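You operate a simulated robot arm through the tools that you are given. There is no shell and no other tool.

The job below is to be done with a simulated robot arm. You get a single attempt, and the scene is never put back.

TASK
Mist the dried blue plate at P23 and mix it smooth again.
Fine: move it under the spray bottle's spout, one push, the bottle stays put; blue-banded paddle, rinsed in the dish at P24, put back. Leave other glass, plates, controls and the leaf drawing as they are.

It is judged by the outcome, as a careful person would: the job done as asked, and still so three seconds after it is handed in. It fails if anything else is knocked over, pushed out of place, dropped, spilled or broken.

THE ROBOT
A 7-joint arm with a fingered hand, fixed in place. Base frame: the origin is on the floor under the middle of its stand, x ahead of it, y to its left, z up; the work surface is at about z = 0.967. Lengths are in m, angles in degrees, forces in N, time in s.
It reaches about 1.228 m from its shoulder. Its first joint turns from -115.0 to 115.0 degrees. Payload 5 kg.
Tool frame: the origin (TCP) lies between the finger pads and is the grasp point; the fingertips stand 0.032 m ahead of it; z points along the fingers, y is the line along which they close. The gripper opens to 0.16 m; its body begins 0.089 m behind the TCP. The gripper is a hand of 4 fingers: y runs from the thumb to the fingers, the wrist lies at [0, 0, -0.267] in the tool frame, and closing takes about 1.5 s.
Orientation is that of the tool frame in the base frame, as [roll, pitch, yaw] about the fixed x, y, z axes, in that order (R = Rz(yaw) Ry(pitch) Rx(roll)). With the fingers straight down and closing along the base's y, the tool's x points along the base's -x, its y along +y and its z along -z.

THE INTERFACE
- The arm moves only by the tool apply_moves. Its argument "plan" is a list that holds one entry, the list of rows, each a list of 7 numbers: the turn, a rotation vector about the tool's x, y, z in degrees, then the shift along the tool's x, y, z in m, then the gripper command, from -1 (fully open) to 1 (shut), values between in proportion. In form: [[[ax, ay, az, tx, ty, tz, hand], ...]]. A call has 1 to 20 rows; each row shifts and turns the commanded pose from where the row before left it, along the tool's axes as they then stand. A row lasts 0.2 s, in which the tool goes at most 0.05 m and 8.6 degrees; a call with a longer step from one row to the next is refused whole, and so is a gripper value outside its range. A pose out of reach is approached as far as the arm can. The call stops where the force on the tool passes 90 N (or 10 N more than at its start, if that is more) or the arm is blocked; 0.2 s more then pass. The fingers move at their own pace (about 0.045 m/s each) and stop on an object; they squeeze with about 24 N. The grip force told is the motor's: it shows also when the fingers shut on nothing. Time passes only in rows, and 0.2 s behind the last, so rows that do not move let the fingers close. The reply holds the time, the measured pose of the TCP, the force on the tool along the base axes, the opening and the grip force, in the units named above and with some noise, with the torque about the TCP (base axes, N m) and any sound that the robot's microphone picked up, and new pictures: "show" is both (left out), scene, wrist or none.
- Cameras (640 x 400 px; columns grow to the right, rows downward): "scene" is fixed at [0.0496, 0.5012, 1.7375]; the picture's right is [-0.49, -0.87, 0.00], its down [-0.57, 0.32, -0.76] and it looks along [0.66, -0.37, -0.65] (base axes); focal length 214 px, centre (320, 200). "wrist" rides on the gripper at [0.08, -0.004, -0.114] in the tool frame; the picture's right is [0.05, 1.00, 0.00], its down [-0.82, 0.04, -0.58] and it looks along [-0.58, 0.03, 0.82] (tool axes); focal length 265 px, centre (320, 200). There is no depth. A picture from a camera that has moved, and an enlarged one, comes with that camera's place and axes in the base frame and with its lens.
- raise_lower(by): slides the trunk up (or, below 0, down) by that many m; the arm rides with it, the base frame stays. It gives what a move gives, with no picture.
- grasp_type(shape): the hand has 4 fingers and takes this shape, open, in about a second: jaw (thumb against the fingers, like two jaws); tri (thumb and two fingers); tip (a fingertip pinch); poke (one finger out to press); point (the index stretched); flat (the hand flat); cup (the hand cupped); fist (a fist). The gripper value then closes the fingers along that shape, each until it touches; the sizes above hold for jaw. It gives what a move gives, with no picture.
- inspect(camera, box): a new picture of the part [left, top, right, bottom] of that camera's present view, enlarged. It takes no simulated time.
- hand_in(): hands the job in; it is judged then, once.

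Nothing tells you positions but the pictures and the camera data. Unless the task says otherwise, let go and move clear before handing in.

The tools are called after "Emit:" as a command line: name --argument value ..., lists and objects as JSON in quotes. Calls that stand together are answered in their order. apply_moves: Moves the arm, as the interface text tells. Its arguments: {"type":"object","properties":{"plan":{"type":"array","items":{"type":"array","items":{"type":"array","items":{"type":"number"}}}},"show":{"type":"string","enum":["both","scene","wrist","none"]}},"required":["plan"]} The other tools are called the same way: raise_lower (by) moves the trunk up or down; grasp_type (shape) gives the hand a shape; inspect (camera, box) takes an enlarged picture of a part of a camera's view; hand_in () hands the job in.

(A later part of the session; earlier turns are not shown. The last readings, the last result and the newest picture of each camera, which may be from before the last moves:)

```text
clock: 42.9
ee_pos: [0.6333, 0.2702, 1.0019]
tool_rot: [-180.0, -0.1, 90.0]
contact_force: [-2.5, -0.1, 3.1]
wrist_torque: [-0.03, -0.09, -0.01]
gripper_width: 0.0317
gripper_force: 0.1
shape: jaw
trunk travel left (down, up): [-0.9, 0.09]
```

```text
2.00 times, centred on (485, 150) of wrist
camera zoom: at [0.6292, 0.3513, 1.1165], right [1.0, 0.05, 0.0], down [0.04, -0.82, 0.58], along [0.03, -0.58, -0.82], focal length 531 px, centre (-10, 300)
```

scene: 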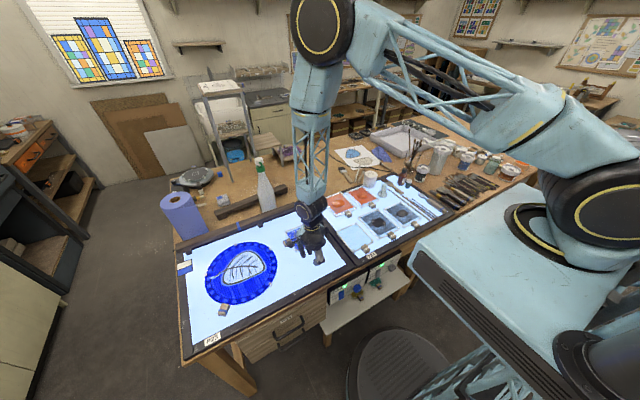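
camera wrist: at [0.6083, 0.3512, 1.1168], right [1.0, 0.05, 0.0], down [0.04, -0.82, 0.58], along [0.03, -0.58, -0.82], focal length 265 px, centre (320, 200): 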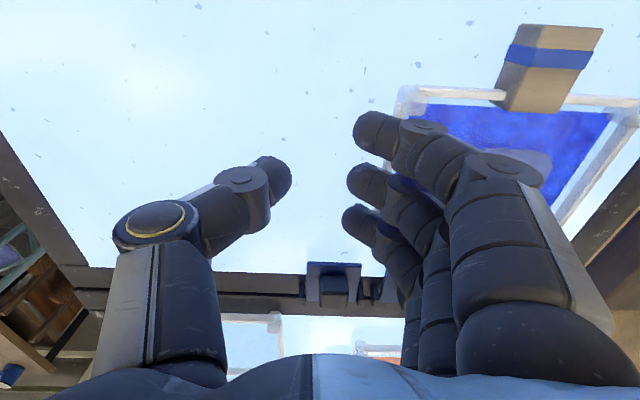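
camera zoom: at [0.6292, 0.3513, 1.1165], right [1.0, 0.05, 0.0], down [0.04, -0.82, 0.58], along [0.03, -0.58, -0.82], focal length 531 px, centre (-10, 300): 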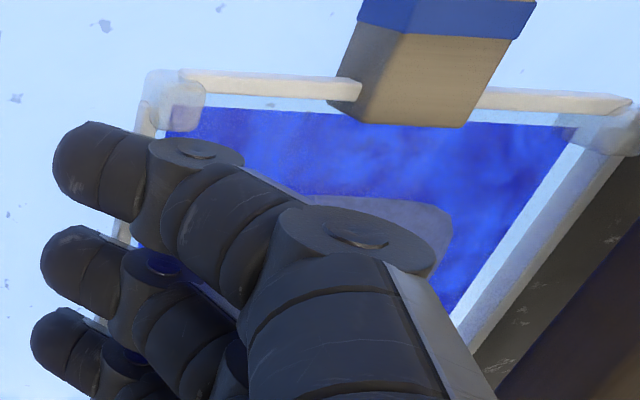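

The plate's far rail has just reached the rear frame; the blob is at about (0.736, 0.268). I'll back off, lift, and try the "point" shape for the sideways push in +y, where space is tight next to the clips.

Emit:
apply_moves --plan '[[[0, 0, 0, 0, -0.015, 0, 0.6], [0, 0, 0, 0, -0.02, 0, 0.6], [0, 0, 0, 0, -0.02, -0.03, 0.6], [0, 0, 0, 0, 0, -0.04, 0.6], [0, 0, 0, 0, 0, -0.04, 0.6], [0, 0, 0, 0, 0, -0.04, 0.6], [0, 0, 0, 0, 0, 0, 0.6]]]' --show "none"

Emit:
grasp_type --shape "point"

Emit:
apply_moves --plan '[[[0, 0, 0, 0, 0, 0, -1], [0, 0, 0, 0, 0, 0, -1], [0, 0, 0, 0, 0, 0, -1]]]' --show "both"

Emit:
inspect --camera "scene" --box '[250, 160, 346, 260]'

```text
clock: 44.5
ee_pos: [0.5775, 0.2699, 1.1533]
tool_rot: [-180.0, 0.0, 90.0]
contact_force: [0.5, 0.5, 0.1]
wrist_torque: [-0.01, 0.02, -0.01]
gripper_width: 0.0321
gripper_force: 0.0
shape: jaw
trunk travel left (down, up): [-0.9, 0.09]
```

```text
clock: 45.4
ee_pos: [0.5773, 0.27, 1.1536]
tool_rot: [-180.0, 0.0, 89.9]
contact_force: [0.3, -0.3, 0.2]
wrist_torque: [0.02, -0.02, -0.03]
gripper_width: 0.1524
gripper_force: 0.0
shape: point
trunk travel left (down, up): [-0.9, 0.09]
```

```text
clock: 46.2
ee_pos: [0.5769, 0.2688, 1.1538]
tool_rot: [179.9, 0.0, 90.0]
contact_force: [0.0, 0.6, -0.4]
wrist_torque: [0.0, -0.01, 0.02]
gripper_width: 0.1522
gripper_force: 0.1
shape: point
trunk travel left (down, up): [-0.9, 0.09]
camera wrist: at [0.573, 0.3503, 1.2672], right [1.0, 0.05, 0.0], down [0.04, -0.82, 0.58], along [0.03, -0.58, -0.82], focal length 265 px, centre (320, 200)
```

scene: 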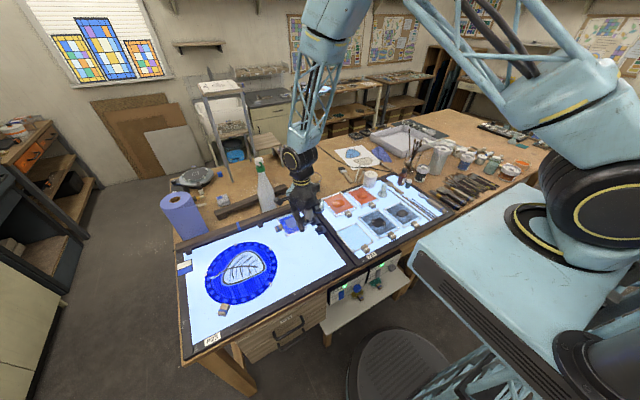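
wrist: 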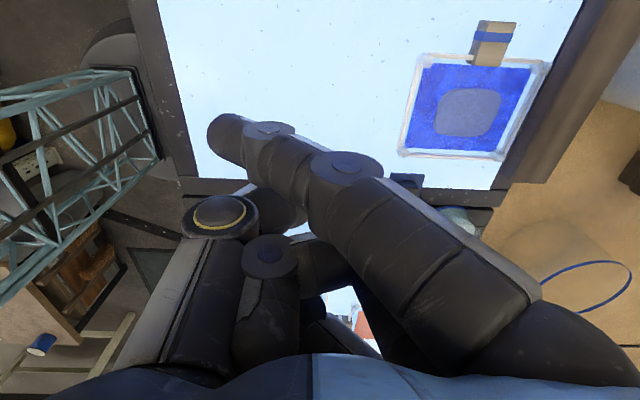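

```text
4.00 times, centred on (298, 210) of scene
camera zoom: at [0.0496, 0.5012, 1.7375], right [-0.49, -0.87, 0.0], down [-0.57, 0.32, -0.76], along [0.66, -0.37, -0.65], focal length 858 px, centre (408, 160)
```

zoom: 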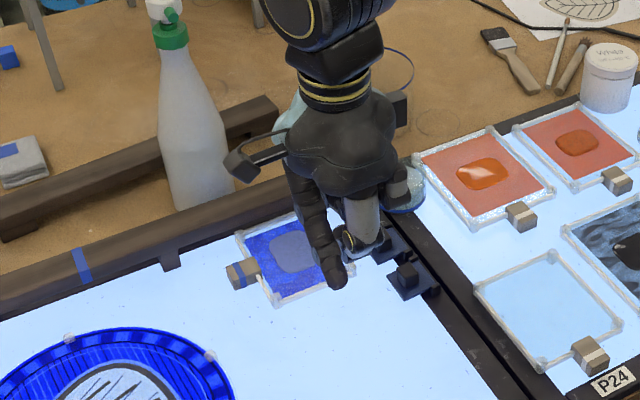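

In "point" shape the index tip sticks out beyond the folded fingers. With the hand yawed −90° the index would be a slim, vertical pusher for the +y push, clear of the dish, clips and bridge. I'll rotate there at a safe height.

Emit:
apply_moves --plan '[[[0, 0, -8.5, 0, 0, -0.01, -1], [0, 0, -8.5, 0, 0, -0.01, -1], [0, 0, -8.5, 0, 0, 0, -1], [0, 0, -8.5, 0, 0, 0, -1], [0, 0, -8.5, 0, 0, 0, -1], [0, 0, -8.5, 0, 0, 0, -1], [0, 0, -8.5, 0, 0, 0, -1], [0, 0, -8.5, 0, 0, 0, -1], [0, 0, -8.5, 0, 0, 0, -1], [0, 0, -8.5, 0, 0, 0, -1], [0, 0, -8.5, 0, 0, 0, -1], [0, 0, -8.5, 0, 0, 0, -1], [0, 0, -8.5, 0, 0, 0, -1], [0, 0, -8.5, 0, 0, 0, -1], [0, 0, -8.5, 0, 0, 0, -1], [0, 0, -8.5, 0, 0, 0, -1], [0, 0, -8.5, 0, 0, 0, -1], [0, 0, -8.5, 0, 0, 0, -1], [0, 0, -8.5, 0, 0, 0, -1]]]' --show "none"

Emit:
apply_moves --plan '[[[0, 0, -8.5, 0, 0, 0, -1], [0, 0, -8.5, 0, 0, 0, -1], [0, 0, -1.5, 0, 0, 0, -1], [0, 0, 0, 0, 0, 0, -1], [0, 0, 0, 0, 0, 0, -1]]]' --show "both"

Emit:
inspect --camera "scene" --box '[250, 160, 346, 260]'

```text
clock: 50.2
ee_pos: [0.5795, 0.2725, 1.1706]
tool_rot: [-180.0, 0.0, -108.3]
contact_force: [0.8, 0.1, -0.9]
wrist_torque: [-0.02, 0.01, 0.0]
gripper_width: 0.1524
gripper_force: 0.0
shape: point
trunk travel left (down, up): [-0.9, 0.09]
```

```text
clock: 51.4
ee_pos: [0.5782, 0.2702, 1.172]
tool_rot: [179.9, 0.0, -90.1]
contact_force: [0.8, -0.8, 0.4]
wrist_torque: [0.01, -0.03, -0.02]
gripper_width: 0.1521
gripper_force: 0.1
shape: point
trunk travel left (down, up): [-0.9, 0.09]
camera wrist: at [0.5828, 0.1904, 1.2866], right [-1.0, -0.05, 0.0], down [-0.04, 0.82, 0.58], along [-0.03, 0.58, -0.82], focal length 265 px, centre (320, 200)
```

scene: 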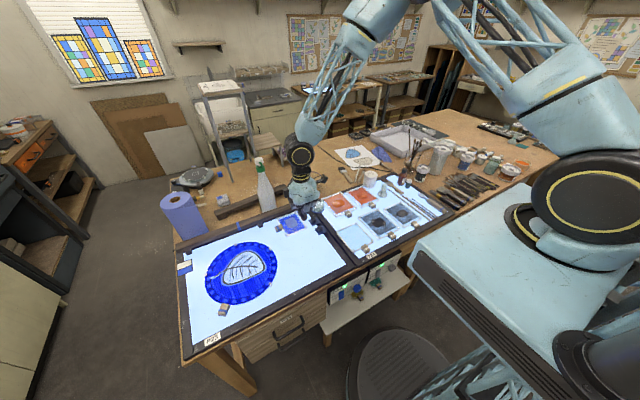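
wrist: 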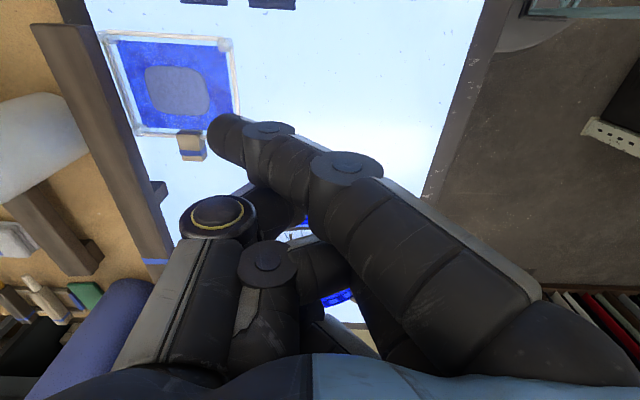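

```text
4.00 times, centred on (298, 210) of scene
camera zoom: at [0.0496, 0.5012, 1.7375], right [-0.49, -0.87, 0.0], down [-0.57, 0.32, -0.76], along [0.66, -0.37, -0.65], focal length 858 px, centre (408, 160)
```

zoom: 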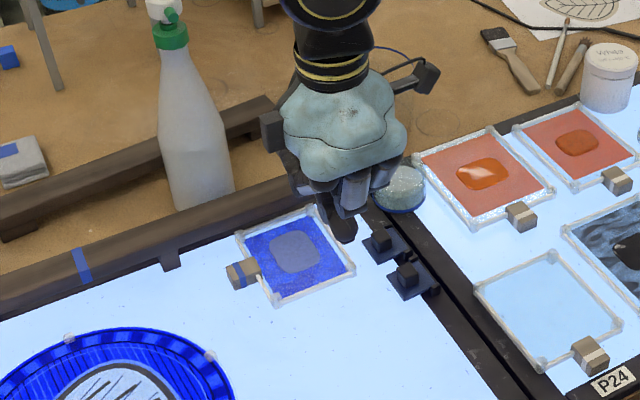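

The rotated pose is fine and I can see the whole plate. I'll zoom in to verify the plate's position and the clearance around it.

Emit:
inspect --camera "wrist" --box '[60, 0, 300, 170]'

Emit:
inspect --camera "scene" --box '[290, 190, 354, 250]'

```text
2.35 times, centred on (180, 85) of wrist
camera zoom: at [0.5828, 0.1904, 1.2866], right [-1.0, -0.05, 0.0], down [-0.04, 0.82, 0.58], along [-0.03, 0.58, -0.82], focal length 624 px, centre (649, 471)
```

zoom: 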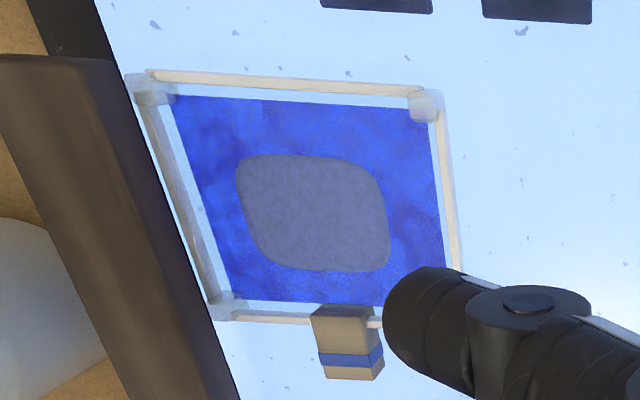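

```text
6.67 times, centred on (322, 220) of scene
camera zoom: at [0.0496, 0.5012, 1.7375], right [-0.49, -0.87, 0.0], down [-0.57, 0.32, -0.76], along [0.66, -0.37, -0.65], focal length 1430 px, centre (307, 67)
```

zoom: 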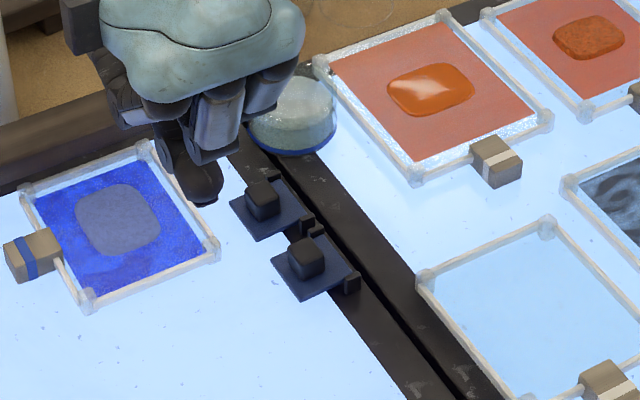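

The blob sits at (0.739, 0.270), so I need about +5 cm in y. I'm not certain which fingertip is lowest in this shape, so I'll look closer.

Emit:
inspect --camera "scene" --box '[278, 180, 334, 225]'

Emit:
inspect --camera "wrist" --box '[170, 90, 390, 330]'

```text
8.89 times, centred on (306, 202) of scene
camera zoom: at [0.0496, 0.5012, 1.7375], right [-0.49, -0.87, 0.0], down [-0.57, 0.32, -0.76], along [0.66, -0.37, -0.65], focal length 1906 px, centre (444, 178)
```

zoom: 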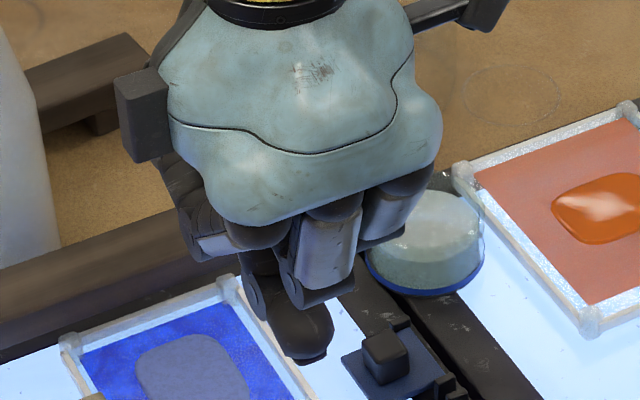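

```text
1.67 times, centred on (280, 210) of wrist
camera zoom: at [0.5828, 0.1904, 1.2866], right [-1.0, -0.05, 0.0], down [-0.04, 0.82, 0.58], along [-0.03, 0.58, -0.82], focal length 442 px, centre (387, 183)
```

zoom: 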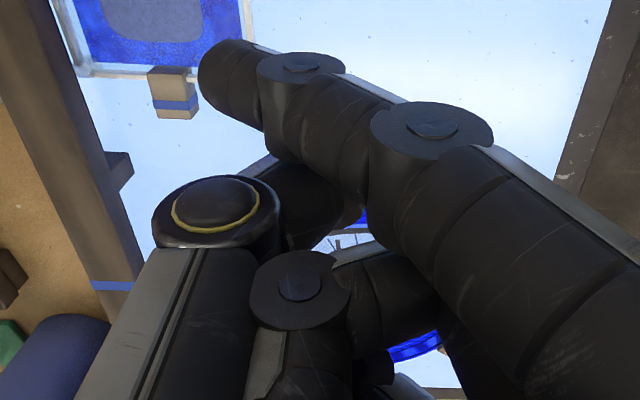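

In "point" the thumb tip hangs lowest, which is not ideal. I'll check the "flat" shape, where straight fingers could make a thin vertical pusher. I'll raise the hand first for safety.

Emit:
apply_moves --plan '[[[0, 0, 0, 0, 0, -0.04, -1], [0, 0, 0, 0, 0, -0.03, -1], [0, 0, 0, 0, 0, 0, -1]]]' --show "none"

Emit:
grasp_type --shape "flat"

Emit:
apply_moves --plan '[[[0, 0, 0, 0, 0, 0, -1], [0, 0, 0, 0, 0, 0, -1]]]' --show "wrist"

Emit:
inspect --camera "scene" --box '[260, 140, 340, 225]'

```text
clock: 52.2
ee_pos: [0.5787, 0.2708, 1.2451]
tool_rot: [180.0, 0.1, -90.0]
contact_force: [-0.5, -0.5, -0.4]
wrist_torque: [-0.01, -0.01, 0.0]
gripper_width: 0.1524
gripper_force: 0.1
shape: point
trunk travel left (down, up): [-0.9, 0.09]
```

```text
clock: 53.1
ee_pos: [0.5776, 0.2713, 1.2442]
tool_rot: [-179.9, 0.0, -89.9]
contact_force: [-0.5, 0.1, 0.9]
wrist_torque: [0.01, -0.03, -0.01]
gripper_width: 0.1523
gripper_force: 0.0
shape: flat
trunk travel left (down, up): [-0.9, 0.09]
```

```text
clock: 53.7
ee_pos: [0.5782, 0.2712, 1.2444]
tool_rot: [-180.0, 0.0, -90.0]
contact_force: [0.3, 0.2, 0.6]
wrist_torque: [0.0, -0.03, 0.01]
gripper_width: 0.1525
gripper_force: 0.0
shape: flat
trunk travel left (down, up): [-0.9, 0.09]
camera wrist: at [0.5827, 0.1912, 1.3583], right [-1.0, -0.05, 0.0], down [-0.04, 0.82, 0.58], along [-0.03, 0.58, -0.82], focal length 265 px, centre (320, 200)
```

wrist: 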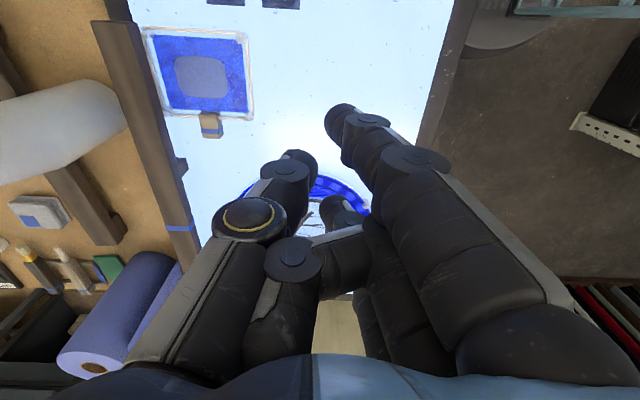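

```text
4.71 times, centred on (300, 182) of scene
camera zoom: at [0.0496, 0.5012, 1.7375], right [-0.49, -0.87, 0.0], down [-0.57, 0.32, -0.76], along [0.66, -0.37, -0.65], focal length 1009 px, centre (414, 282)
```

zoom: 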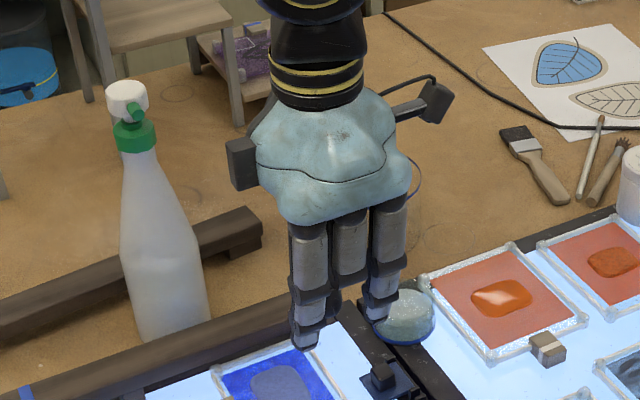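

The hand may still be changing shape; I'll wait a little and look again.

Emit:
apply_moves --plan '[[[0, 0, 0, 0, 0, 0, -1], [0, 0, 0, 0, 0, 0, -1], [0, 0, 0, 0, 0, 0, -1], [0, 0, 0, 0, 0, 0, -1], [0, 0, 0, 0, 0, 0, -1], [0, 0, 0, 0, 0, 0, -1]]]' --show "wrist"

Emit:
inspect --camera "scene" --box '[260, 140, 340, 225]'

```text
clock: 55.1
ee_pos: [0.5785, 0.2714, 1.2435]
tool_rot: [180.0, 0.0, -90.0]
contact_force: [0.0, -0.7, -0.3]
wrist_torque: [0.05, 0.01, 0.01]
gripper_width: 0.1521
gripper_force: 0.0
shape: flat
trunk travel left (down, up): [-0.9, 0.09]
camera wrist: at [0.5827, 0.1913, 1.3582], right [-1.0, -0.05, 0.0], down [-0.04, 0.82, 0.58], along [-0.03, 0.58, -0.82], focal length 265 px, centre (320, 200)
```

wrist: 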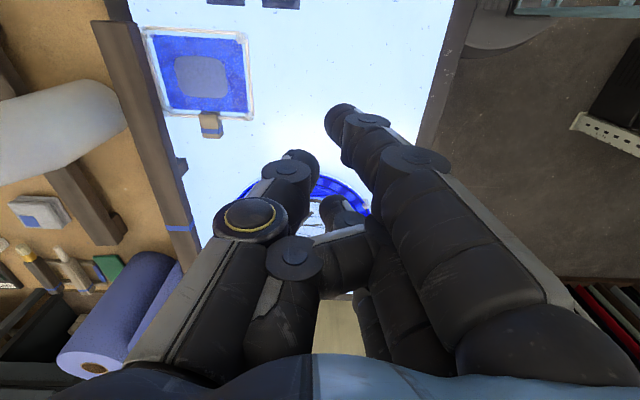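

```text
4.71 times, centred on (300, 182) of scene
camera zoom: at [0.0496, 0.5012, 1.7375], right [-0.49, -0.87, 0.0], down [-0.57, 0.32, -0.76], along [0.66, -0.37, -0.65], focal length 1009 px, centre (414, 282)
```

zoom: 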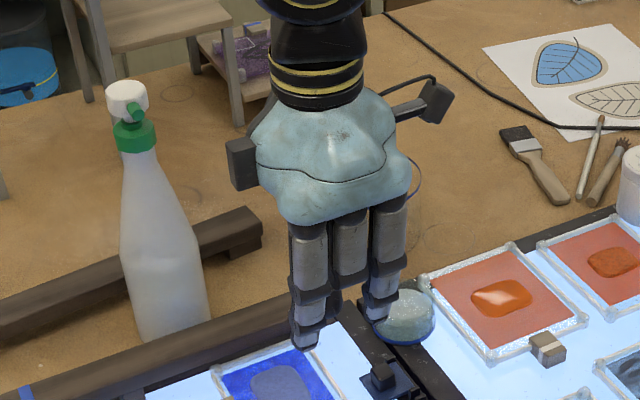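

Middle finger and thumb look interlocked. I'll open to jaw to free them, then request flat again.

Emit:
grasp_type --shape "jaw"

Emit:
apply_moves --plan '[[[0, 0, 0, 0, 0, 0, -1], [0, 0, 0, 0, 0, 0, -1], [0, 0, 0, 0, 0, 0, -1], [0, 0, 0, 0, 0, 0, -1]]]' --show "wrist"

Emit:
grasp_type --shape "flat"

Emit:
apply_moves --plan '[[[0, 0, 0, 0, 0, 0, -1], [0, 0, 0, 0, 0, 0, -1], [0, 0, 0, 0, 0, 0, -1], [0, 0, 0, 0, 0, 0, -1]]]' --show "wrist"

Emit:
inspect --camera "scene" --box '[260, 140, 340, 225]'

```text
clock: 56.0
ee_pos: [0.5785, 0.2709, 1.2442]
tool_rot: [-180.0, 0.0, -90.0]
contact_force: [0.2, -0.2, -0.2]
wrist_torque: [-0.01, -0.01, -0.01]
gripper_width: 0.1599
gripper_force: 0.0
shape: jaw
trunk travel left (down, up): [-0.9, 0.09]
```

```text
clock: 57.0
ee_pos: [0.5787, 0.2713, 1.2445]
tool_rot: [180.0, 0.0, -89.9]
contact_force: [-0.4, 0.9, 0.3]
wrist_torque: [0.02, -0.01, 0.0]
gripper_width: 0.1601
gripper_force: 0.0
shape: jaw
trunk travel left (down, up): [-0.9, 0.09]
camera wrist: at [0.5827, 0.1913, 1.3583], right [-1.0, -0.05, 0.0], down [-0.04, 0.82, 0.58], along [-0.03, 0.58, -0.82], focal length 265 px, centre (320, 200)
```

wrist: 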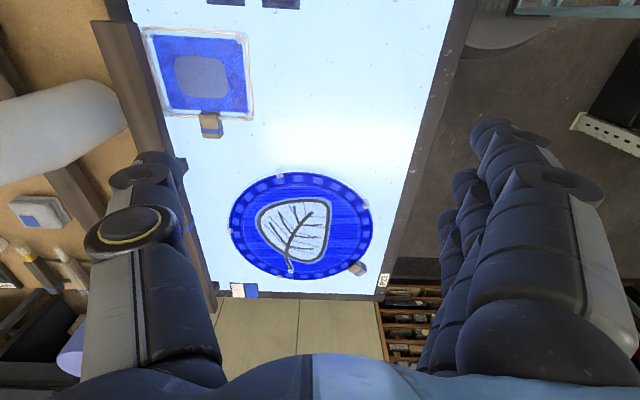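

```text
clock: 57.9
ee_pos: [0.5792, 0.2715, 1.2446]
tool_rot: [179.9, 0.0, -90.1]
contact_force: [-0.2, 0.5, -0.2]
wrist_torque: [-0.04, 0.02, 0.0]
gripper_width: 0.1523
gripper_force: 0.0
shape: flat
trunk travel left (down, up): [-0.9, 0.09]
```

```text
clock: 58.9
ee_pos: [0.579, 0.272, 1.2439]
tool_rot: [-179.9, -0.1, -90.0]
contact_force: [0.1, 0.3, -0.3]
wrist_torque: [0.02, 0.02, -0.01]
gripper_width: 0.1525
gripper_force: 0.1
shape: flat
trunk travel left (down, up): [-0.9, 0.09]
camera wrist: at [0.5827, 0.1913, 1.3583], right [-1.0, -0.05, 0.0], down [-0.04, 0.82, 0.58], along [-0.03, 0.58, -0.82], focal length 265 px, centre (320, 200)
```

wrist: 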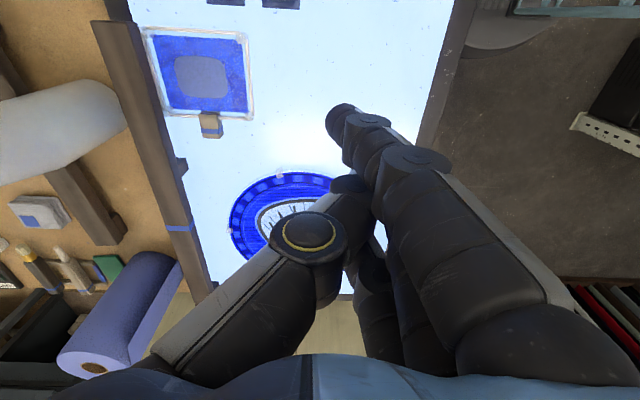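

```text
4.71 times, centred on (300, 182) of scene
camera zoom: at [0.0496, 0.5012, 1.7375], right [-0.49, -0.87, 0.0], down [-0.57, 0.32, -0.76], along [0.66, -0.37, -0.65], focal length 1009 px, centre (414, 282)
```

zoom: 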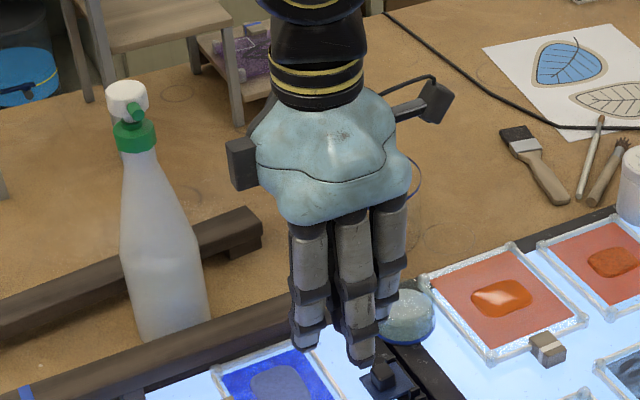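

Flat works but its fingers differ in length and it crowds the bridge. I'll also check "poke" starting from an open jaw, since a single extended finger would be the best tool here.

Emit:
grasp_type --shape "jaw"

Emit:
apply_moves --plan '[[[0, 0, 0, 0, 0, 0, -1], [0, 0, 0, 0, 0, 0, -1], [0, 0, 0, 0, 0, 0, -1]]]' --show "none"

Emit:
grasp_type --shape "poke"

Emit:
apply_moves --plan '[[[0, 0, 0, 0, 0, 0, -1], [0, 0, 0, 0, 0, 0, -1], [0, 0, 0, 0, 0, 0, -1], [0, 0, 0, 0, 0, 0, -1], [0, 0, 0, 0, 0, 0, -1]]]' --show "wrist"

Emit:
inspect --camera "scene" --box '[260, 140, 340, 225]'

```text
clock: 59.8
ee_pos: [0.5789, 0.2715, 1.2434]
tool_rot: [-180.0, 0.1, -89.9]
contact_force: [-0.5, 0.3, -0.6]
wrist_torque: [-0.03, -0.02, -0.01]
gripper_width: 0.1599
gripper_force: 0.1
shape: jaw
trunk travel left (down, up): [-0.9, 0.09]
```

```text
clock: 60.6
ee_pos: [0.5781, 0.2704, 1.2445]
tool_rot: [-180.0, 0.0, -90.0]
contact_force: [0.0, -0.4, -0.1]
wrist_torque: [0.01, -0.03, -0.03]
gripper_width: 0.16
gripper_force: 0.1
shape: jaw
trunk travel left (down, up): [-0.9, 0.09]
```

```text
clock: 61.5
ee_pos: [0.5783, 0.2707, 1.2438]
tool_rot: [180.0, 0.0, -90.0]
contact_force: [-0.1, 0.3, 0.0]
wrist_torque: [0.01, -0.02, 0.0]
gripper_width: 0.0
gripper_force: 0.1
shape: poke
trunk travel left (down, up): [-0.9, 0.09]
```

```text
clock: 62.7
ee_pos: [0.5783, 0.2704, 1.2438]
tool_rot: [-180.0, 0.1, -90.0]
contact_force: [-1.0, -0.9, -0.3]
wrist_torque: [0.0, 0.04, -0.04]
gripper_width: 0.0
gripper_force: 0.0
shape: poke
trunk travel left (down, up): [-0.9, 0.09]
camera wrist: at [0.5827, 0.1913, 1.3582], right [-1.0, -0.05, 0.0], down [-0.04, 0.82, 0.58], along [-0.03, 0.58, -0.82], focal length 265 px, centre (320, 200)
```

wrist: 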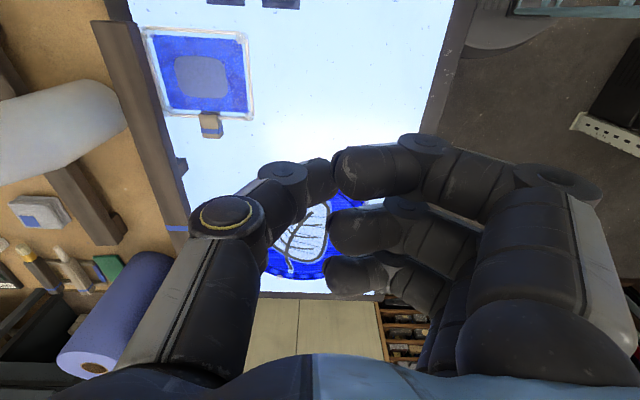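

```text
4.71 times, centred on (300, 182) of scene
camera zoom: at [0.0496, 0.5012, 1.7375], right [-0.49, -0.87, 0.0], down [-0.57, 0.32, -0.76], along [0.66, -0.37, -0.65], focal length 1009 px, centre (414, 282)
```

zoom: 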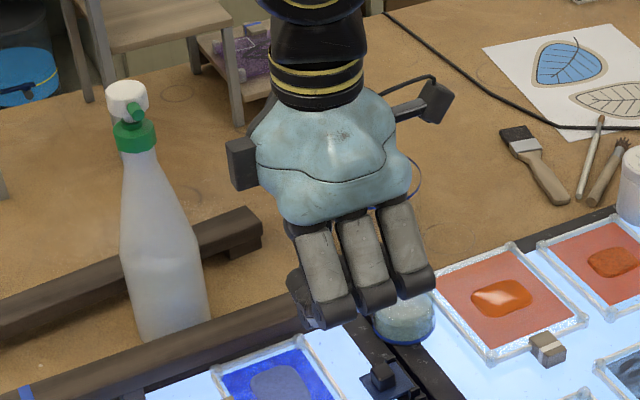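

"Poke" gives a hooked hand with a flat underside – useful for pressing the pump later, not for this push. I'll use "flat" with a 15° tilt, coming down between the plate's −y rail and the dish, with the longest (middle) finger as pusher.

Emit:
grasp_type --shape "jaw"

Emit:
apply_moves --plan '[[[0, 0, 0, 0, 0, 0, -1], [0, 0, 0, 0, 0, 0, -1], [0, 0, 0, 0, 0, 0, -1]]]' --show "none"

Emit:
grasp_type --shape "flat"

Emit:
apply_moves --plan '[[[0, 0, 0, 0.0173, -0.0389, 0.01, -1], [0, 0, 0, 0.0173, -0.0389, 0.01, -1], [0, 0, 0, 0.0173, -0.0389, 0.01, -1], [0, 0, 0, 0.0173, -0.0389, 0.01, -1], [0, 0, 0, 0.0173, -0.0389, 0.01, -1], [0, -7.5, 0, 0, 0, 0, -1], [0, -7.5, 0, 0, 0, 0, -1], [0, 0, 0, 0, 0, 0, -1], [0, 0, 0, 0, 0, 0, -1]]]' --show "both"

Emit:
inspect --camera "scene" --box '[260, 130, 356, 240]'

```text
clock: 63.6
ee_pos: [0.5783, 0.2713, 1.2443]
tool_rot: [-179.9, 0.0, -89.9]
contact_force: [-0.8, 0.6, -0.5]
wrist_torque: [0.01, 0.02, 0.0]
gripper_width: 0.1599
gripper_force: 0.0
shape: jaw
trunk travel left (down, up): [-0.9, 0.09]
```

```text
clock: 64.4
ee_pos: [0.5781, 0.2721, 1.2441]
tool_rot: [180.0, 0.0, -90.0]
contact_force: [0.8, 0.3, 0.4]
wrist_torque: [-0.03, -0.03, 0.0]
gripper_width: 0.1599
gripper_force: 0.0
shape: jaw
trunk travel left (down, up): [-0.9, 0.09]
```

```text
clock: 65.3
ee_pos: [0.5785, 0.2709, 1.2434]
tool_rot: [-180.0, 0.0, -90.0]
contact_force: [0.8, 0.1, -0.8]
wrist_torque: [0.02, -0.01, 0.01]
gripper_width: 0.1523
gripper_force: 0.0
shape: flat
trunk travel left (down, up): [-0.9, 0.09]
```

```text
clock: 67.3
ee_pos: [0.7736, 0.1818, 1.1922]
tool_rot: [-180.0, 15.2, -90.0]
contact_force: [0.2, 0.3, 0.4]
wrist_torque: [0.0, 0.02, 0.04]
gripper_width: 0.1522
gripper_force: 0.1
shape: flat
trunk travel left (down, up): [-0.9, 0.09]
camera wrist: at [0.7779, 0.0754, 1.2818], right [-1.0, -0.05, -0.01], down [-0.04, 0.64, 0.77], along [-0.03, 0.77, -0.64], focal length 265 px, centre (320, 200)
```

scene: 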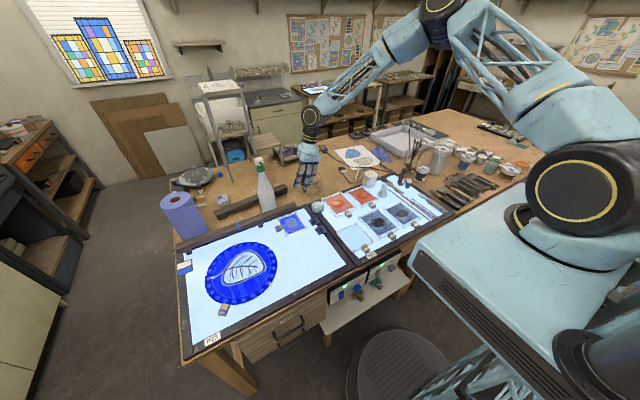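
wrist: 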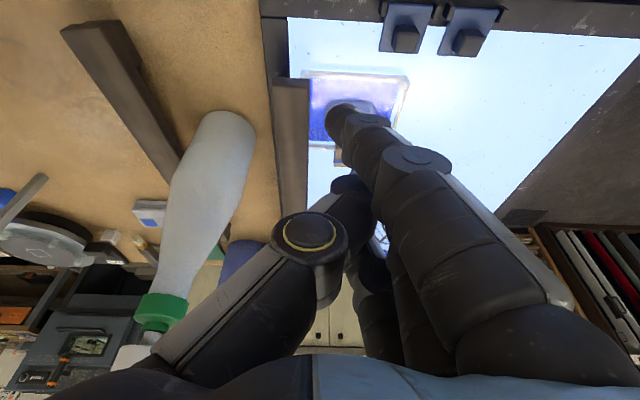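

```text
3.64 times, centred on (308, 185) of scene
camera zoom: at [0.0496, 0.5012, 1.7375], right [-0.49, -0.87, 0.0], down [-0.57, 0.32, -0.76], along [0.66, -0.37, -0.65], focal length 780 px, centre (364, 254)
```

zoom: 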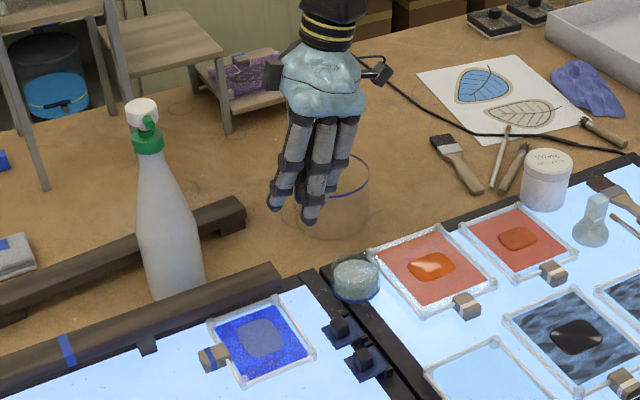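

The flat-hand geometry matches my estimates (middle tip at TCP + (−0.037, +0.012, −0.050)). I'll descend beside the plate in steps.

Emit:
apply_moves --plan '[[[0, 0, 0, 0.00854, 0, 0.0319, -1], [0, 0, 0, 0.00854, 0, 0.0319, -1], [0, 0, 0, 0.00854, 0, 0.0319, -1], [0, 0, 0, 0.00854, 0, 0.0319, -1], [0, 0, 0, 0, 0, 0, -1]]]' --show "both"

Emit:
inspect --camera "scene" --box '[270, 180, 342, 240]'

Emit:
inspect --camera "wrist" --box '[230, 0, 470, 220]'

```text
clock: 68.5
ee_pos: [0.77, 0.1864, 1.0607]
tool_rot: [-180.0, 15.0, -90.1]
contact_force: [-0.7, -0.5, -0.6]
wrist_torque: [0.03, -0.01, 0.0]
gripper_width: 0.1523
gripper_force: 0.0
shape: flat
trunk travel left (down, up): [-0.9, 0.09]
camera wrist: at [0.774, 0.0786, 1.1497], right [-1.0, -0.05, -0.01], down [-0.04, 0.64, 0.77], along [-0.03, 0.77, -0.64], focal length 265 px, centre (320, 200)
```

scene: 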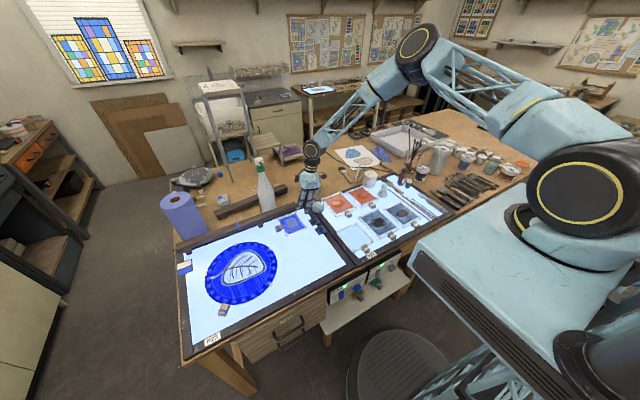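
wrist: 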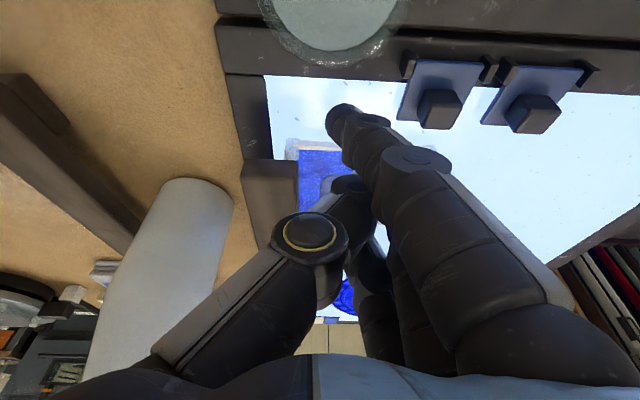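

```text
6.67 times, centred on (306, 210) of scene
camera zoom: at [0.0496, 0.5012, 1.7375], right [-0.49, -0.87, 0.0], down [-0.57, 0.32, -0.76], along [0.66, -0.37, -0.65], focal length 1430 px, centre (413, 133)
```

zoom: 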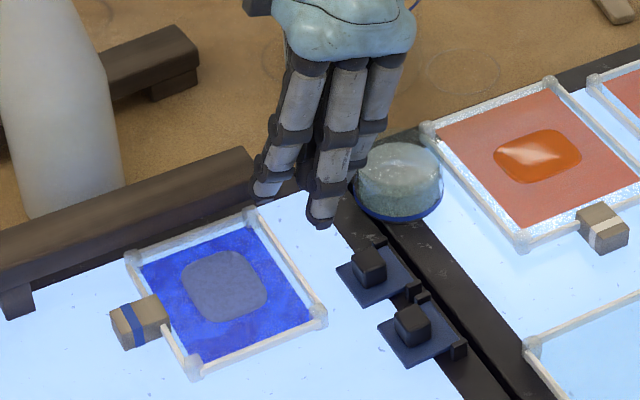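

```text
1.82 times, centred on (350, 110) of wrist
camera zoom: at [0.774, 0.0786, 1.1497], right [-1.0, -0.05, -0.01], down [-0.04, 0.64, 0.77], along [-0.03, 0.77, -0.64], focal length 483 px, centre (266, 364)
```

zoom: 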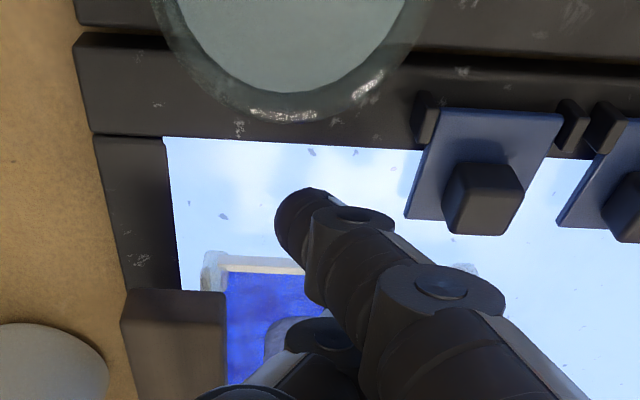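

The index is clear of dish and clips. I'll shift 6 mm away from the rail and descend to a few millimetres above the panel.

Emit:
apply_moves --plan '[[[0, 0, 0, 0.0068, 0, -0.0018, -1], [0, 0, 0, 0.0047, 0, 0.0174, -1], [0, 0, 0, 0.004, 0, 0.0152, -1], [0, 0, 0, 0, 0, 0, -1]]]' --show "wrist"

Emit:
inspect --camera "scene" --box '[270, 180, 342, 240]'

Emit:
inspect --camera "wrist" --box '[230, 0, 470, 220]'

```text
clock: 69.5
ee_pos: [0.7715, 0.1793, 1.0263]
tool_rot: [-179.9, 15.0, -90.0]
contact_force: [0.4, -0.1, -0.2]
wrist_torque: [0.0, 0.05, 0.0]
gripper_width: 0.1525
gripper_force: 0.0
shape: flat
trunk travel left (down, up): [-0.9, 0.09]
camera wrist: at [0.7763, 0.0717, 1.1154], right [-1.0, -0.05, -0.01], down [-0.04, 0.64, 0.77], along [-0.03, 0.77, -0.64], focal length 265 px, centre (320, 200)
```

wrist: 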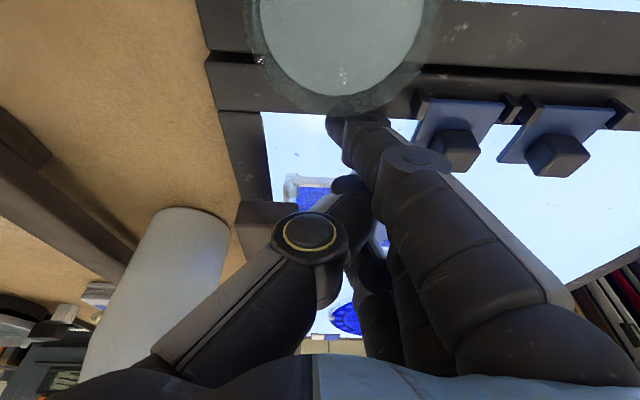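

```text
6.67 times, centred on (306, 210) of scene
camera zoom: at [0.0496, 0.5012, 1.7375], right [-0.49, -0.87, 0.0], down [-0.57, 0.32, -0.76], along [0.66, -0.37, -0.65], focal length 1430 px, centre (413, 133)
```

zoom: 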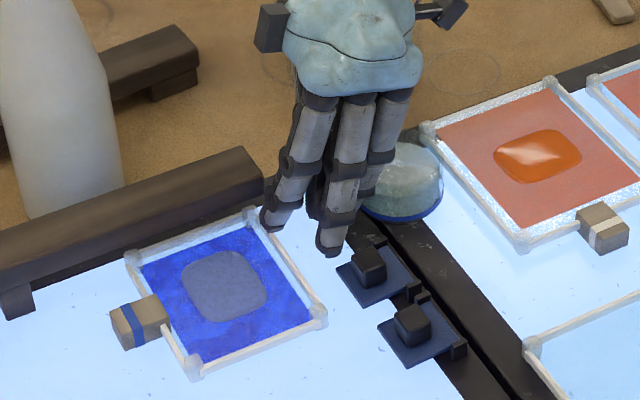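

```text
1.82 times, centred on (350, 110) of wrist
camera zoom: at [0.7763, 0.0717, 1.1154], right [-1.0, -0.05, -0.01], down [-0.04, 0.64, 0.77], along [-0.03, 0.77, -0.64], focal length 483 px, centre (266, 364)
```

zoom: 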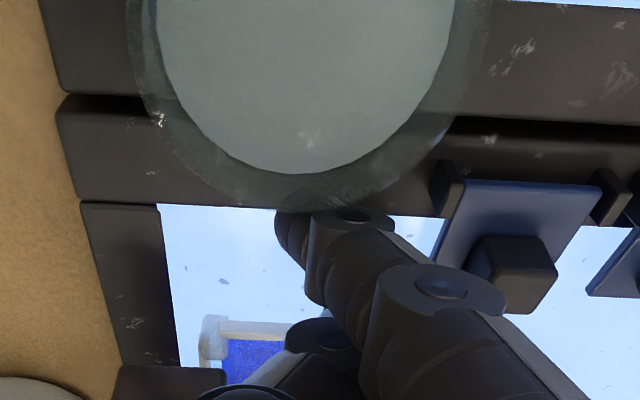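

There's no contact. I'll lower 6 mm more and push slowly in +y.

Emit:
apply_moves --plan '[[[0, 0, 0, 0, 0, 0, -1], [0, 0, 0, -0.0042, 0, 0.0071, -1], [0, 0, 0, -0.00773, 0, 0.00207, -1], [0, 0, 0, -0.00773, 0, 0.00207, -1], [0, 0, 0, -0.00773, 0, 0.00207, -1], [0, 0, 0, 0, 0, 0, -1]]]' --show "none"

Emit:
inspect --camera "scene" --box '[270, 180, 342, 240]'

Emit:
inspect --camera "wrist" --box '[180, 60, 420, 280]'

```text
clock: 70.9
ee_pos: [0.7727, 0.2066, 1.0203]
tool_rot: [180.0, 15.0, -90.0]
contact_force: [0.1, 0.2, 0.8]
wrist_torque: [-0.02, 0.01, 0.03]
gripper_width: 0.1524
gripper_force: 0.0
shape: flat
trunk travel left (down, up): [-0.9, 0.09]
```

```text
6.67 times, centred on (306, 210) of scene
camera zoom: at [0.0496, 0.5012, 1.7375], right [-0.49, -0.87, 0.0], down [-0.57, 0.32, -0.76], along [0.66, -0.37, -0.65], focal length 1430 px, centre (413, 133)
```

zoom: 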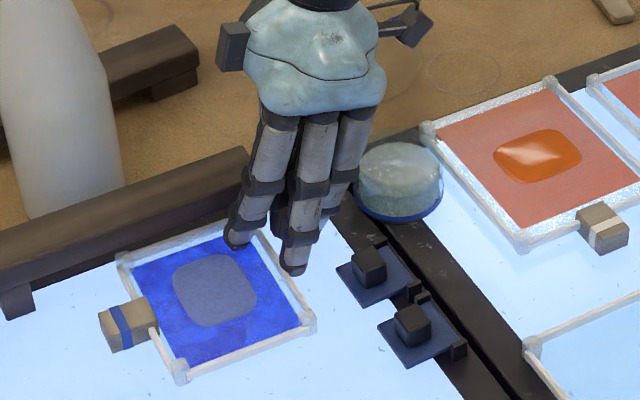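

```text
1.82 times, centred on (300, 170) of wrist
camera zoom: at [0.7776, 0.1005, 1.1094], right [-1.0, -0.05, -0.01], down [-0.04, 0.64, 0.77], along [-0.03, 0.77, -0.64], focal length 483 px, centre (356, 254)
```

zoom: 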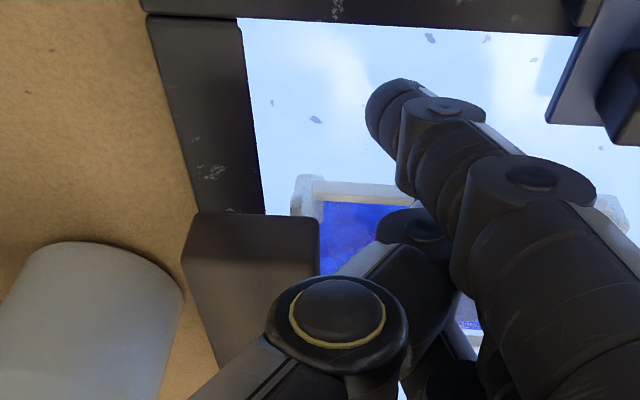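

The plate is moving (about 8 mm so far). The thumb passes ~2 cm above the bridge. I'll continue pushing in small steps.

Emit:
apply_moves --plan '[[[0, 0, 0, -0.00676, 0, 0.00181, -1], [0, 0, 0, -0.00676, 0, 0.00181, -1], [0, 0, 0, -0.00676, 0, 0.00181, -1], [0, 0, 0, 0, 0, 0, -1]]]' --show "none"

Emit:
inspect --camera "scene" --box '[270, 180, 342, 240]'

Emit:
inspect --camera "wrist" --box '[180, 60, 420, 280]'

```text
clock: 71.9
ee_pos: [0.7739, 0.2284, 1.0195]
tool_rot: [180.0, 15.0, -90.1]
contact_force: [0.0, -0.5, 0.2]
wrist_torque: [-0.03, 0.02, -0.01]
gripper_width: 0.1521
gripper_force: 0.2
shape: flat
trunk travel left (down, up): [-0.9, 0.09]
```

```text
6.67 times, centred on (306, 210) of scene
camera zoom: at [0.0496, 0.5012, 1.7375], right [-0.49, -0.87, 0.0], down [-0.57, 0.32, -0.76], along [0.66, -0.37, -0.65], focal length 1430 px, centre (413, 133)
```

zoom: 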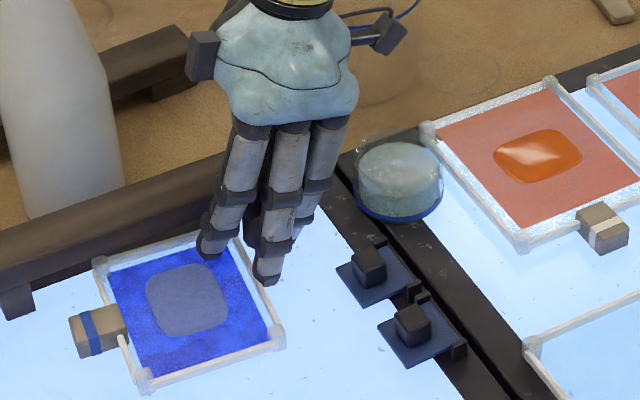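

```text
1.82 times, centred on (300, 170) of wrist
camera zoom: at [0.7778, 0.122, 1.1099], right [-1.0, -0.05, -0.01], down [-0.04, 0.64, 0.77], along [-0.03, 0.77, -0.64], focal length 483 px, centre (356, 254)
```

zoom: 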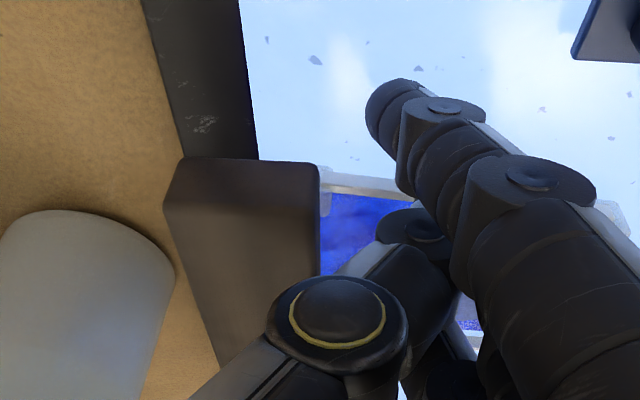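

The blob is now near y 0.296 with a slight rotation of the plate. I'll push about 2 cm more.

Emit:
apply_moves --plan '[[[0, 0, 0, -0.00676, 0, 0.00181, -1], [0, 0, 0, -0.00676, 0, 0.00181, -1], [0, 0, 0, -0.00676, 0, 0.00181, -1], [0, 0, 0, 0, 0, 0, -1]]]' --show "none"

Emit:
inspect --camera "scene" --box '[270, 180, 342, 240]'

Emit:
inspect --camera "wrist" --box '[180, 60, 420, 280]'

```text
clock: 72.9
ee_pos: [0.7735, 0.2495, 1.0207]
tool_rot: [-180.0, 15.0, -90.0]
contact_force: [-0.2, 0.3, 0.1]
wrist_torque: [-0.01, 0.01, 0.06]
gripper_width: 0.1522
gripper_force: 0.0
shape: flat
trunk travel left (down, up): [-0.9, 0.09]
```

```text
6.67 times, centred on (306, 210) of scene
camera zoom: at [0.0496, 0.5012, 1.7375], right [-0.49, -0.87, 0.0], down [-0.57, 0.32, -0.76], along [0.66, -0.37, -0.65], focal length 1430 px, centre (413, 133)
```

zoom: 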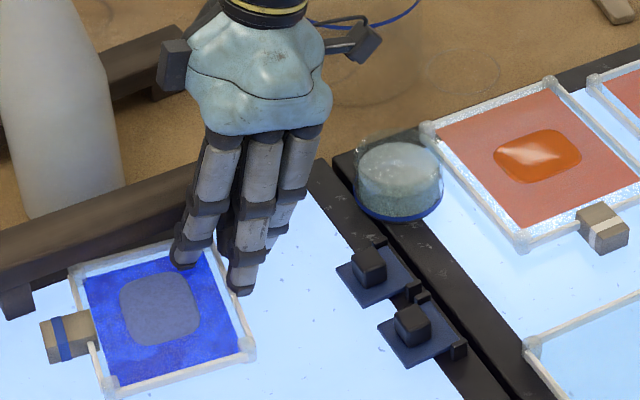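

```text
1.82 times, centred on (300, 170) of wrist
camera zoom: at [0.7778, 0.1425, 1.11], right [-1.0, -0.05, -0.01], down [-0.04, 0.64, 0.77], along [-0.03, 0.77, -0.64], focal length 483 px, centre (356, 254)
```

zoom: 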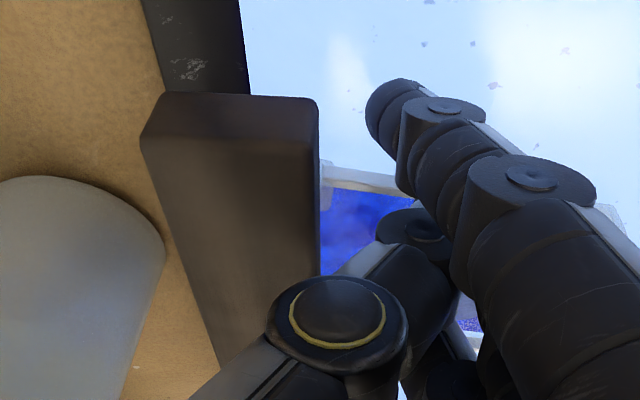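

The blob is now at about (0.742, 0.319), right in front of the spout, plate rotated only about 9°. I'll back off slightly and lift straight up.

Emit:
apply_moves --plan '[[[0, 0, 0, 0.0097, 0, -0.0026, -1], [0, 0, 0, 0.0097, 0, -0.0026, -1], [0, 0, 0, -0.0065, 0, -0.0241, -1], [0, 0, 0, -0.0078, 0, -0.029, -1], [0, 0, 0, -0.0078, 0, -0.029, -1], [0, 0, 0, -0.0104, 0, -0.0386, -1], [0, 0, 0, -0.0104, 0, -0.0386, -1], [0, 0, 0, -0.0104, 0, -0.0386, -1], [0, 0, 0, -0.0104, 0, -0.0386, -1], [0, 0, 0, 0, 0, 0, -1]]]' --show "both"

Emit:
inspect --camera "scene" --box '[240, 150, 340, 250]'

```text
clock: 75.1
ee_pos: [0.772, 0.2288, 1.2644]
tool_rot: [179.9, 15.0, -89.9]
contact_force: [0.1, -0.2, -0.1]
wrist_torque: [-0.01, 0.0, 0.01]
gripper_width: 0.1522
gripper_force: 0.0
shape: flat
trunk travel left (down, up): [-0.9, 0.09]
camera wrist: at [0.7761, 0.1216, 1.3538], right [-1.0, -0.05, -0.01], down [-0.04, 0.64, 0.77], along [-0.03, 0.77, -0.64], focal length 265 px, centre (320, 200)
```

scene: 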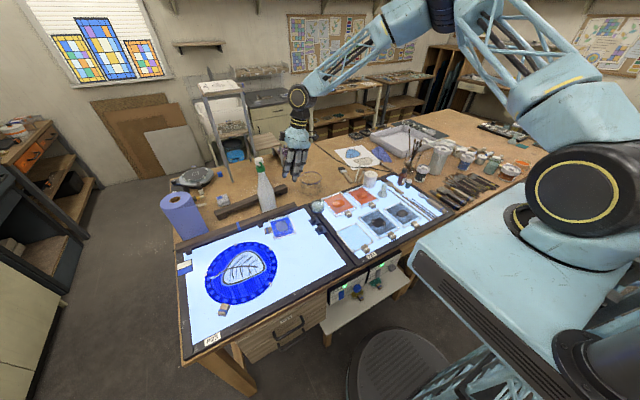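
wrist: 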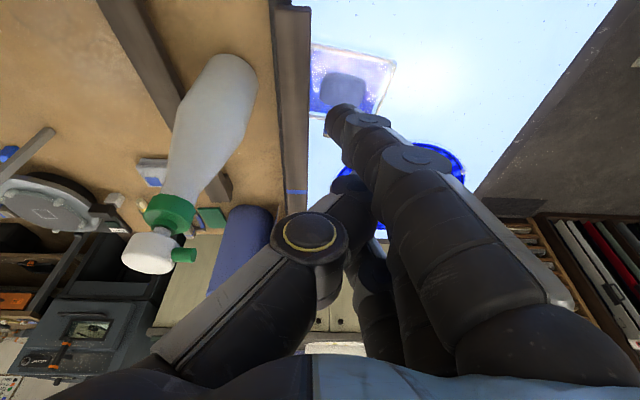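

```text
4.00 times, centred on (290, 200) of scene
camera zoom: at [0.0496, 0.5012, 1.7375], right [-0.49, -0.87, 0.0], down [-0.57, 0.32, -0.76], along [0.66, -0.37, -0.65], focal length 858 px, centre (440, 200)
```

zoom: 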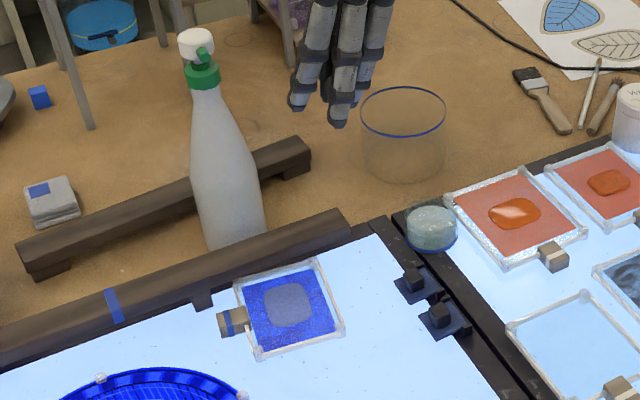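

The plate is well placed in front of the bottle. Now I'll refine the pump cap's position from this view.

Emit:
inspect --camera "wrist" --box '[100, 190, 220, 290]'

Emit:
inspect --camera "scene" --box '[240, 150, 288, 215]'

```text
4.00 times, centred on (160, 240) of wrist
camera zoom: at [0.7761, 0.1216, 1.3538], right [-1.0, -0.05, -0.01], down [-0.04, 0.64, 0.77], along [-0.03, 0.77, -0.64], focal length 1062 px, centre (960, 40)
```

zoom: 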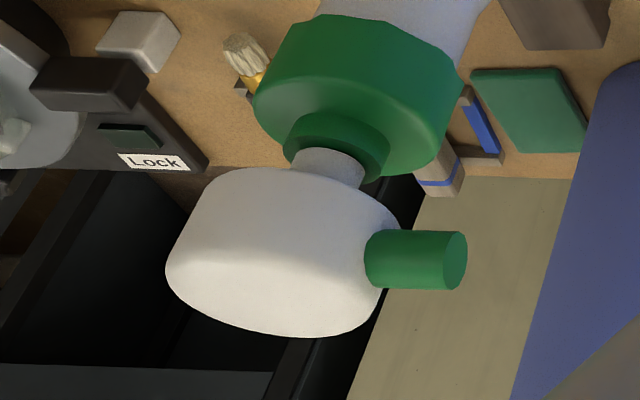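

```text
6.15 times, centred on (264, 182) of scene
camera zoom: at [0.0496, 0.5012, 1.7375], right [-0.49, -0.87, 0.0], down [-0.57, 0.32, -0.76], along [0.66, -0.37, -0.65], focal length 1320 px, centre (665, 308)
```

zoom: 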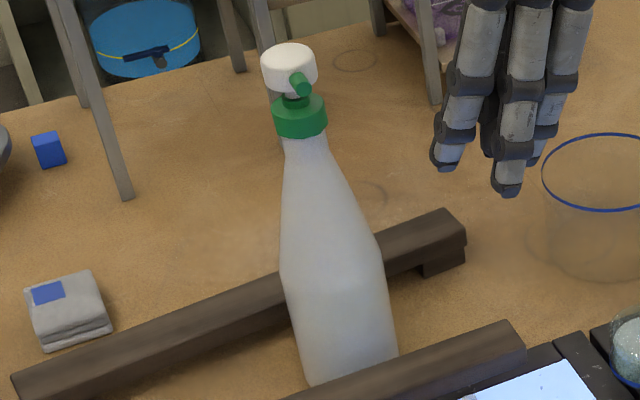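

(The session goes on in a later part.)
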